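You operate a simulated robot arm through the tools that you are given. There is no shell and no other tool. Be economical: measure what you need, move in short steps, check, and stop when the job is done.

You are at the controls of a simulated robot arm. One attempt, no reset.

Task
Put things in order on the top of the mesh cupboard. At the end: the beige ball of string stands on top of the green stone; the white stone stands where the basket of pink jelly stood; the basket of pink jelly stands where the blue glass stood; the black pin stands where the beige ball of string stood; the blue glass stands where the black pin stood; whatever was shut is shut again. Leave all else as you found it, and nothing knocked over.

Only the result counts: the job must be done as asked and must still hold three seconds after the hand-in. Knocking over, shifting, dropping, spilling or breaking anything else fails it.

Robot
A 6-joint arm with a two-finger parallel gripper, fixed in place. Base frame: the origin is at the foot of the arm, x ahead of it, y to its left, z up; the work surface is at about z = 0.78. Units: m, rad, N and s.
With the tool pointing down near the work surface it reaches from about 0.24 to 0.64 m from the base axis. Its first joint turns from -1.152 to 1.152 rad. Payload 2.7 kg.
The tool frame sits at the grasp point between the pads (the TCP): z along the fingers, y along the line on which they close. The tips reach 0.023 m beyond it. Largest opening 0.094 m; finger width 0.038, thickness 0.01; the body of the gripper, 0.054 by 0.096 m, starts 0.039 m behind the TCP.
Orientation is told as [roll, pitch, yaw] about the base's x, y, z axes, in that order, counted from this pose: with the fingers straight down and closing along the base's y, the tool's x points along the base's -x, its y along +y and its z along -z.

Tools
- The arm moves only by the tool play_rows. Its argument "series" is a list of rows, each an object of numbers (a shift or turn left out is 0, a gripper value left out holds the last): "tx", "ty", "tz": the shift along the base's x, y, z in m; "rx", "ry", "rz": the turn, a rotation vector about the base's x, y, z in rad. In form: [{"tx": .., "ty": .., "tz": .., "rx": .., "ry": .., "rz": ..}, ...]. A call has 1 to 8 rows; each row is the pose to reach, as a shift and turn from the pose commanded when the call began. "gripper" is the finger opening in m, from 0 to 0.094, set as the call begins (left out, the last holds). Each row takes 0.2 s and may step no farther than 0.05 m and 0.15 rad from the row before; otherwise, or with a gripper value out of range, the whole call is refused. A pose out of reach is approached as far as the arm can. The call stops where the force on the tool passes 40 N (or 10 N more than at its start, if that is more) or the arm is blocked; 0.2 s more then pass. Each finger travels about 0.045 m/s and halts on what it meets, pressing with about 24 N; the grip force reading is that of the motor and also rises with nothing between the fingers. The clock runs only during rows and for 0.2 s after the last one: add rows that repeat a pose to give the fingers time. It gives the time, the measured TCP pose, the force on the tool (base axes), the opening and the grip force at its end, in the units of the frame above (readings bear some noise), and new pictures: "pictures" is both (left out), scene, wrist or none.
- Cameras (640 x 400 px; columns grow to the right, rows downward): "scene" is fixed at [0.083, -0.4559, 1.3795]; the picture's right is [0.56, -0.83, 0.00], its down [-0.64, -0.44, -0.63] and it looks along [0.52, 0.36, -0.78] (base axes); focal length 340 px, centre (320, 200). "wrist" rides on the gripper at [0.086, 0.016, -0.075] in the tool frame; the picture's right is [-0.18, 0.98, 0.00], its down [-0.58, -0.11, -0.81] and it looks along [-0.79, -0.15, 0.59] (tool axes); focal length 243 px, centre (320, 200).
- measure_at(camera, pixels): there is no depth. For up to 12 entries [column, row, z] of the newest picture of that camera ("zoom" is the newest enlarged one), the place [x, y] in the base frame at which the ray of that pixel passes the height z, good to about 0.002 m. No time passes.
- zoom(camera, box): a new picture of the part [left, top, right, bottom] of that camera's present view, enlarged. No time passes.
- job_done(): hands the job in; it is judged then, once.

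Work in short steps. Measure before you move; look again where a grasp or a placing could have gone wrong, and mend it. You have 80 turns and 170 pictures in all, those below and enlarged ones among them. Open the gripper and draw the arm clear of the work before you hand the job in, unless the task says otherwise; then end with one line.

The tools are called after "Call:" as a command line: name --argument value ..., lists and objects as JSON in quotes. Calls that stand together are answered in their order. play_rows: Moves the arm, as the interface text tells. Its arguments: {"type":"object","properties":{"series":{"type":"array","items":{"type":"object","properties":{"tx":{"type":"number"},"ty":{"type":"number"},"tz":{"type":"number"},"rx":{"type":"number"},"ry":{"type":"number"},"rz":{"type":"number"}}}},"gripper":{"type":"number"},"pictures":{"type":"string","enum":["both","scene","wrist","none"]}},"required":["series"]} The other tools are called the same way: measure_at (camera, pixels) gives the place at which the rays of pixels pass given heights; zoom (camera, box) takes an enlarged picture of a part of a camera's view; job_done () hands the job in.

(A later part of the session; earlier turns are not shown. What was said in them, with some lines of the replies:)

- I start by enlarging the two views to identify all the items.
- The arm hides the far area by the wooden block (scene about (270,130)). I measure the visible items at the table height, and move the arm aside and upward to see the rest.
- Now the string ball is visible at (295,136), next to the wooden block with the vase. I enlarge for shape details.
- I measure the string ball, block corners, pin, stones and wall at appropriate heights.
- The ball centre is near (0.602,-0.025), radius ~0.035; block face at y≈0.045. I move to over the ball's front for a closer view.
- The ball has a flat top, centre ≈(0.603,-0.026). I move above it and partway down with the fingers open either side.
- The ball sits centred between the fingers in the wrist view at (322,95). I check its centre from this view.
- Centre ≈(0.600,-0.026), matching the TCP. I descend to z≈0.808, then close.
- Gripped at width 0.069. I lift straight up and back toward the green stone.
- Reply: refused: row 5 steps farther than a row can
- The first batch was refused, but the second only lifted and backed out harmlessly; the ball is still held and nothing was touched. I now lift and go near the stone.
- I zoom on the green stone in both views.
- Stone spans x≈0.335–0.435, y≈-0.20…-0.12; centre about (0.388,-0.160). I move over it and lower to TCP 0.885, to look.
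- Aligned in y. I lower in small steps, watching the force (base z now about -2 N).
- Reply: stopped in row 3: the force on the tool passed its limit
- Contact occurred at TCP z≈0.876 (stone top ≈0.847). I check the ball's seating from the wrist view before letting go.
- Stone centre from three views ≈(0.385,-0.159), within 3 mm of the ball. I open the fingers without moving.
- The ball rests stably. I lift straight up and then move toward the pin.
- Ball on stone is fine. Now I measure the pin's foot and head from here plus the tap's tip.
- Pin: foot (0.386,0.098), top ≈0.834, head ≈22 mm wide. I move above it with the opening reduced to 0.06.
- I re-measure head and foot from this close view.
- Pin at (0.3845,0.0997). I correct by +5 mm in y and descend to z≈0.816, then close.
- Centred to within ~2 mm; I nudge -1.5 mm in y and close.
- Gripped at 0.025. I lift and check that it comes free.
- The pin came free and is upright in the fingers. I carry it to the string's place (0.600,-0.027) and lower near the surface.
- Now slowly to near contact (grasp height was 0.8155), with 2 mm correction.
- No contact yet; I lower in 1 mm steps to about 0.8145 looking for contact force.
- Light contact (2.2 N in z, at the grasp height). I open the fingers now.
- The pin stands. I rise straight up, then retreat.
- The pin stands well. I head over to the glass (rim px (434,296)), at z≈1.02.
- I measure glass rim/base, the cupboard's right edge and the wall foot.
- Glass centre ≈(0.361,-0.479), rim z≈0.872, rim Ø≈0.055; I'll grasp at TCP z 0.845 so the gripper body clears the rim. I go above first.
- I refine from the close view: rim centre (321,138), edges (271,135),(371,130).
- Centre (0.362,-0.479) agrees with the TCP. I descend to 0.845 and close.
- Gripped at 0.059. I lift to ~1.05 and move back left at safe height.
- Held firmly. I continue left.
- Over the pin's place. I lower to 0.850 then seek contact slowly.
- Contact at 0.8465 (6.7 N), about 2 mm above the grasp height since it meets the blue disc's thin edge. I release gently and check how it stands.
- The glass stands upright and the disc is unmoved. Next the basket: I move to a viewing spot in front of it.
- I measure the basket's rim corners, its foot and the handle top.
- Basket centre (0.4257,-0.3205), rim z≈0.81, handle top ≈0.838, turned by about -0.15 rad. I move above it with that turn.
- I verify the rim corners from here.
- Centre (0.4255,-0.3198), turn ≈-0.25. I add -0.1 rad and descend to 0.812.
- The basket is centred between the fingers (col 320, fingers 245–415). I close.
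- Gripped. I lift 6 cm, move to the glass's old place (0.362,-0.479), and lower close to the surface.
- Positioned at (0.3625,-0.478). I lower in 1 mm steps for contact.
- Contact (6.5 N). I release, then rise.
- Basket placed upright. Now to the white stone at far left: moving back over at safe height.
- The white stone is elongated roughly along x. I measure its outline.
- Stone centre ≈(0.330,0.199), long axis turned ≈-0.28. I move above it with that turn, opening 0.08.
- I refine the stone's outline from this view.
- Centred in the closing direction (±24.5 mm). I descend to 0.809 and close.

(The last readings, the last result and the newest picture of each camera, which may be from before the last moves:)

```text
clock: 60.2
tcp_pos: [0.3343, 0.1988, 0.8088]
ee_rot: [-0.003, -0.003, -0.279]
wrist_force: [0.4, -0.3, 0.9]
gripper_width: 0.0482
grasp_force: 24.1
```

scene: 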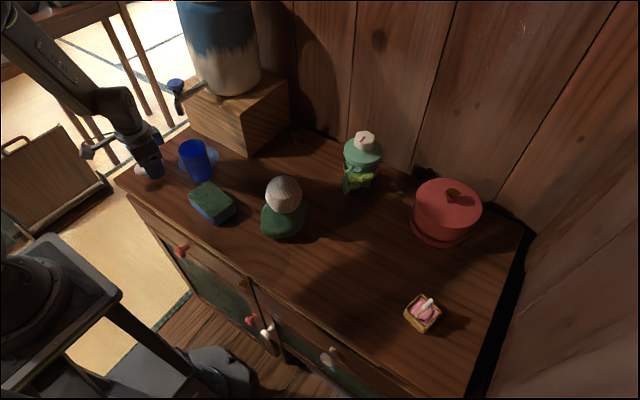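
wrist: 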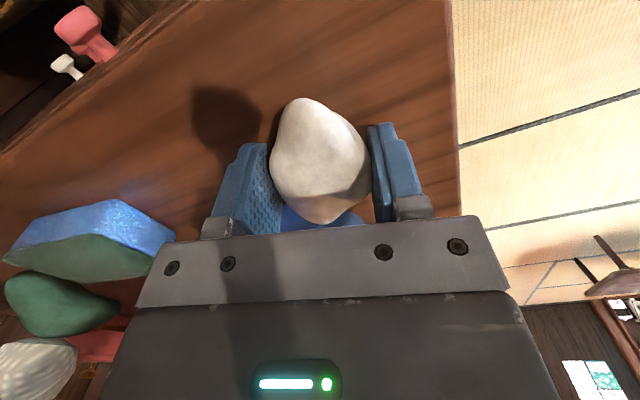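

Gripped at 0.048. I lift up vertically first and start moving right.

Call:
play_rows --series '[{"tz": 0.03}, {"tz": 0.07}, {"tz": 0.115}, {"tz": 0.16}, {"tz": 0.195, "ty": -0.02}, {"tz": 0.195, "ty": -0.065}, {"tz": 0.195, "ty": -0.11}, {"tz": 0.195, "ty": -0.155}]' --pictures "wrist"

Call:
play_rows --series '[{"ty": -0.045, "tx": 0.011}, {"ty": -0.09, "tx": 0.022}, {"ty": -0.135, "tx": 0.033}, {"ty": -0.18, "tx": 0.045}, {"ty": -0.225, "tx": 0.056}, {"ty": -0.27, "tx": 0.067}, {"ty": -0.315, "tx": 0.078}, {"ty": -0.36, "tx": 0.0885}]'

```text
clock: 62.0
tcp_pos: [0.3347, 0.0447, 1.004]
ee_rot: [-0.001, -0.004, -0.28]
wrist_force: [0.6, -1.0, -1.1]
gripper_width: 0.0476
grasp_force: 24.0
```

wrist: 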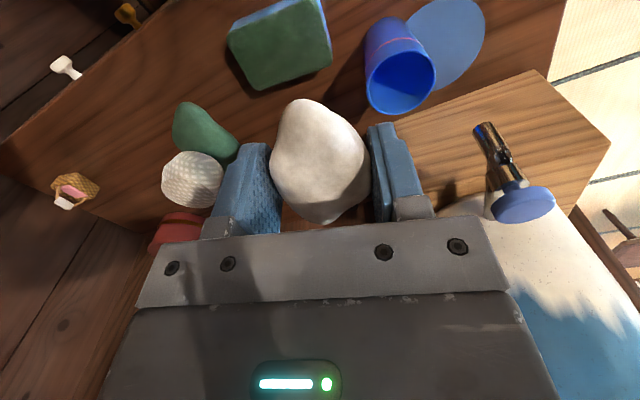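

```text
clock: 63.8
tcp_pos: [0.4219, -0.317, 1.0039]
ee_rot: [-0.001, -0.004, -0.281]
wrist_force: [-0.4, -0.2, -1.9]
gripper_width: 0.0479
grasp_force: 23.8
```

scene: 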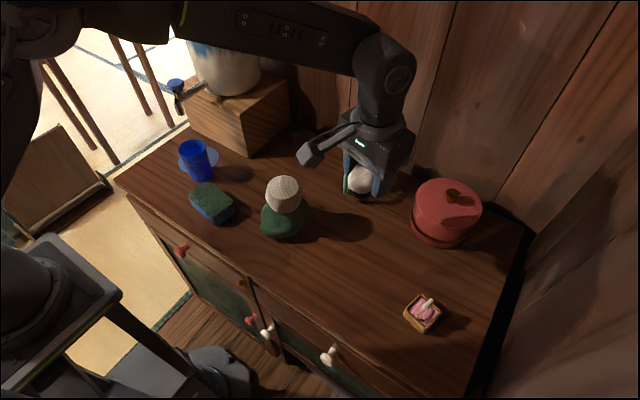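
wrist: 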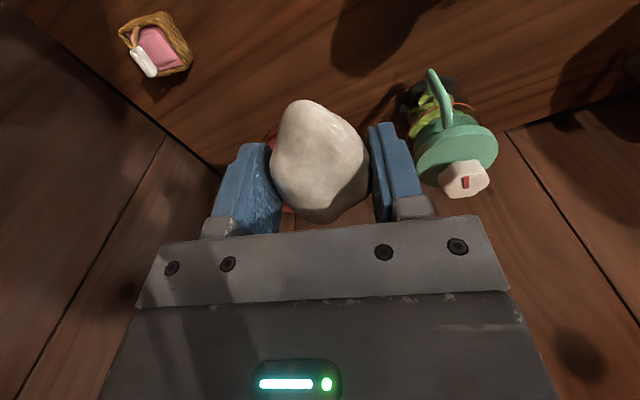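

Over the basket's old place. I lower to about 8 mm above contact.

Call:
play_rows --series '[{"tx": 0.001, "ty": -0.0025, "tz": -0.045}, {"tx": 0.001, "ty": -0.0025, "tz": -0.09}, {"tx": 0.001, "ty": -0.0025, "tz": -0.135}, {"tx": 0.001, "ty": -0.0025, "tz": -0.17}, {"tx": 0.001, "ty": -0.0025, "tz": -0.187}, {"tx": 0.001, "ty": -0.0025, "tz": -0.19}, {"tx": 0.001, "ty": -0.0025, "tz": -0.19}]' --pictures "none"

Call:
play_rows --series '[{"tz": -0.0015}, {"tz": -0.003}, {"tz": -0.0045}, {"tz": -0.0055}, {"tz": -0.0055}]'

```text
clock: 65.4
tcp_pos: [0.4241, -0.3188, 0.8141]
ee_rot: [-0.003, -0.004, -0.277]
wrist_force: [-0.6, 0.3, -1.4]
gripper_width: 0.0476
grasp_force: 24.2
```

```text
clock: 66.6
tcp_pos: [0.423, -0.3191, 0.808]
ee_rot: [-0.003, -0.005, -0.28]
wrist_force: [0.7, 1.9, 3.7]
gripper_width: 0.0477
grasp_force: 24.2
```

scene: 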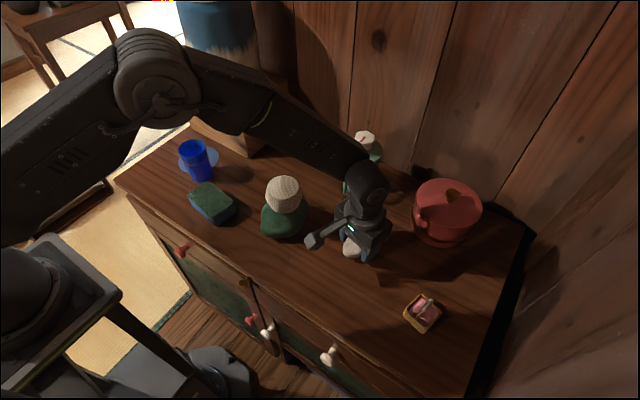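
wrist: 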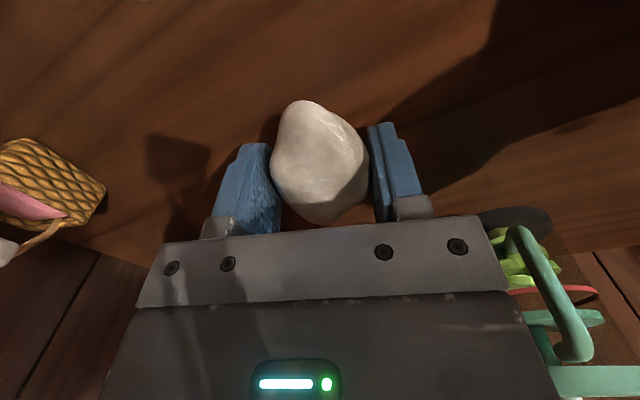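

Contact (3.7 N, at the grasp height). I release and rise clear, then back off.

Call:
play_rows --series '[{"tz": 0}, {"tz": 0}, {"tz": 0}, {"tz": 0}]' --gripper 0.085 --pictures "none"

Call:
play_rows --series '[{"tz": 0.03}, {"tz": 0.07}, {"tz": 0.11}, {"tz": 0.155}, {"tz": 0.2}, {"tz": 0.24, "tx": -0.03, "rz": 0.14}, {"tz": 0.25, "tx": -0.07, "rz": 0.28}, {"tz": 0.26, "tx": -0.11, "rz": 0.28}]'

```text
clock: 67.6
tcp_pos: [0.4221, -0.3192, 0.8081]
ee_rot: [-0.002, -0.004, -0.279]
wrist_force: [-0.2, -0.2, 0.1]
gripper_width: 0.085
grasp_force: 0.1
```

```text
clock: 69.4
tcp_pos: [0.3094, -0.3188, 1.0674]
ee_rot: [0.0, -0.003, 0.001]
wrist_force: [-0.9, 0.6, 0.3]
gripper_width: 0.085
grasp_force: 0.0
```

scene: 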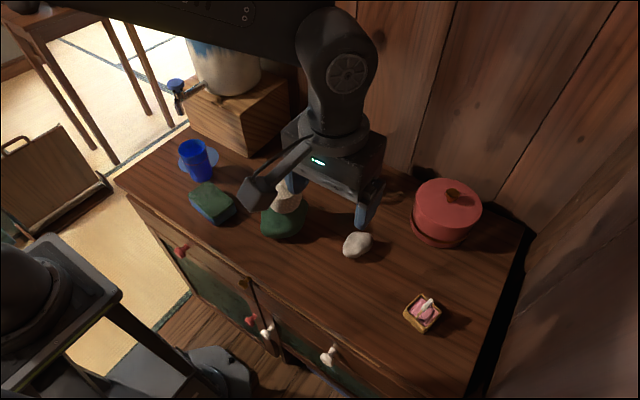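
wrist: 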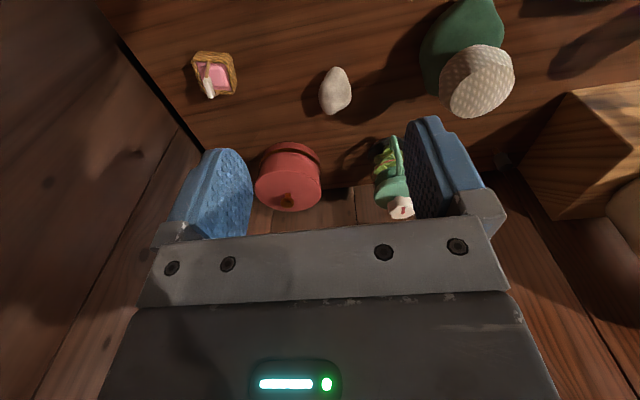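

All items are placed. I draw the arm aside for a final unobstructed check.

Call:
play_rows --series '[{"ty": 0.045, "tz": 0.02}, {"ty": 0.09, "tz": 0.04}, {"ty": 0.135, "tz": 0.06}, {"ty": 0.18, "tz": 0.07}, {"ty": 0.225, "tz": 0.07}, {"ty": 0.27, "tz": 0.07}, {"ty": 0.315, "tz": 0.07}, {"ty": 0.36, "tz": 0.07}]' --pictures "none"

Call:
play_rows --series '[{"tx": -0.02, "ty": 0.03}, {"tx": -0.04, "ty": 0.05}, {"tx": -0.04, "ty": 0.05}]'

Call:
zoom --camera "scene" --box '[120, 90, 340, 250]'

Call:
zoom --camera "scene" --box '[310, 110, 530, 350]'

```text
clock: 71.2
tcp_pos: [0.3125, 0.041, 1.1352]
ee_rot: [-0.001, -0.004, -0.001]
wrist_force: [0.6, 0.2, -0.6]
gripper_width: 0.0853
grasp_force: 0.1
```

```text
clock: 72.0
tcp_pos: [0.2737, 0.0928, 1.1365]
ee_rot: [-0.001, -0.003, -0.001]
wrist_force: [-0.3, -0.3, -1.0]
gripper_width: 0.0849
grasp_force: 0.0
```

scene: 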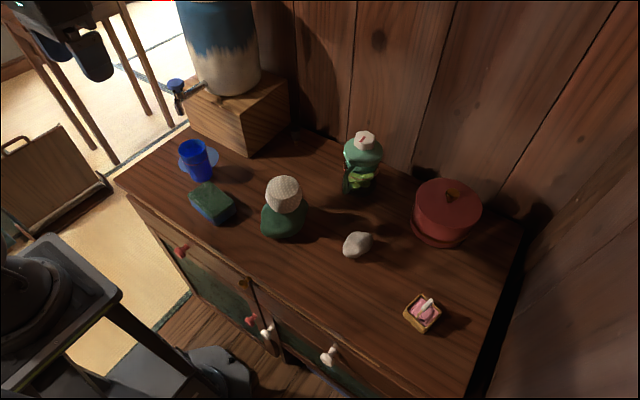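
wrist: 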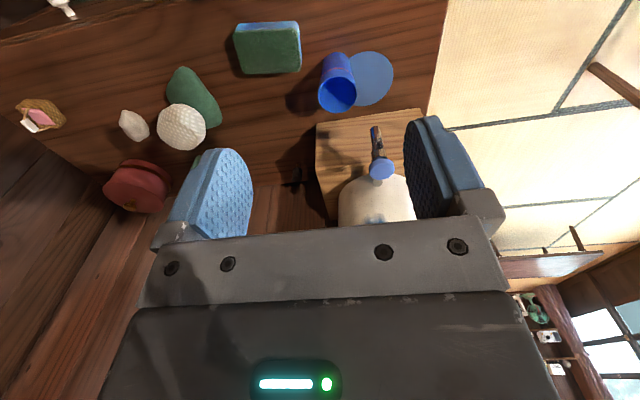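

```text
2.50 times, centred on (230, 170) of scene
```

zoom: 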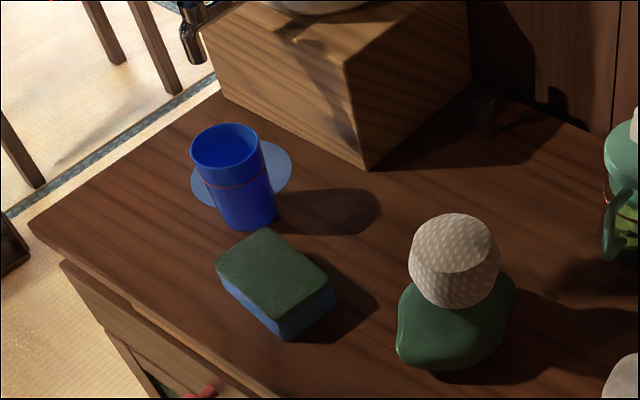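

```text
1.67 times, centred on (420, 230) of scene
```

zoom: 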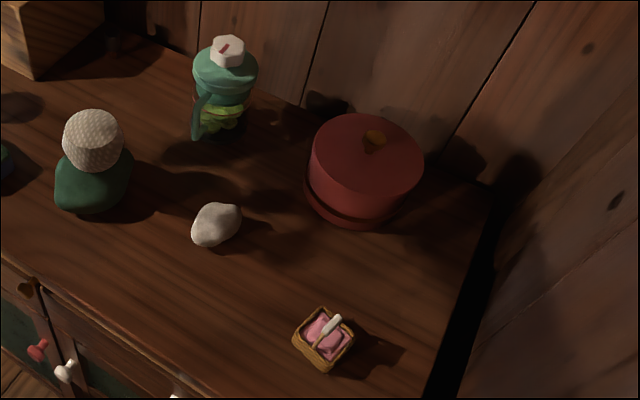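

Everything stands in place: ball on the green stone, pin in shadow at the ball's old spot, glass, basket and white stone where asked, and the rest unmoved. Handing in.

Call:
job_done

```text
The job is handed in.
```

All five items are where you asked, nothing was knocked over, nothing had to be opened, and the gripper is open with the arm drawn clear. The blue glass stands upright but slightly overlaps the edge of the blue disc, because the pin's old spot was right beside it.
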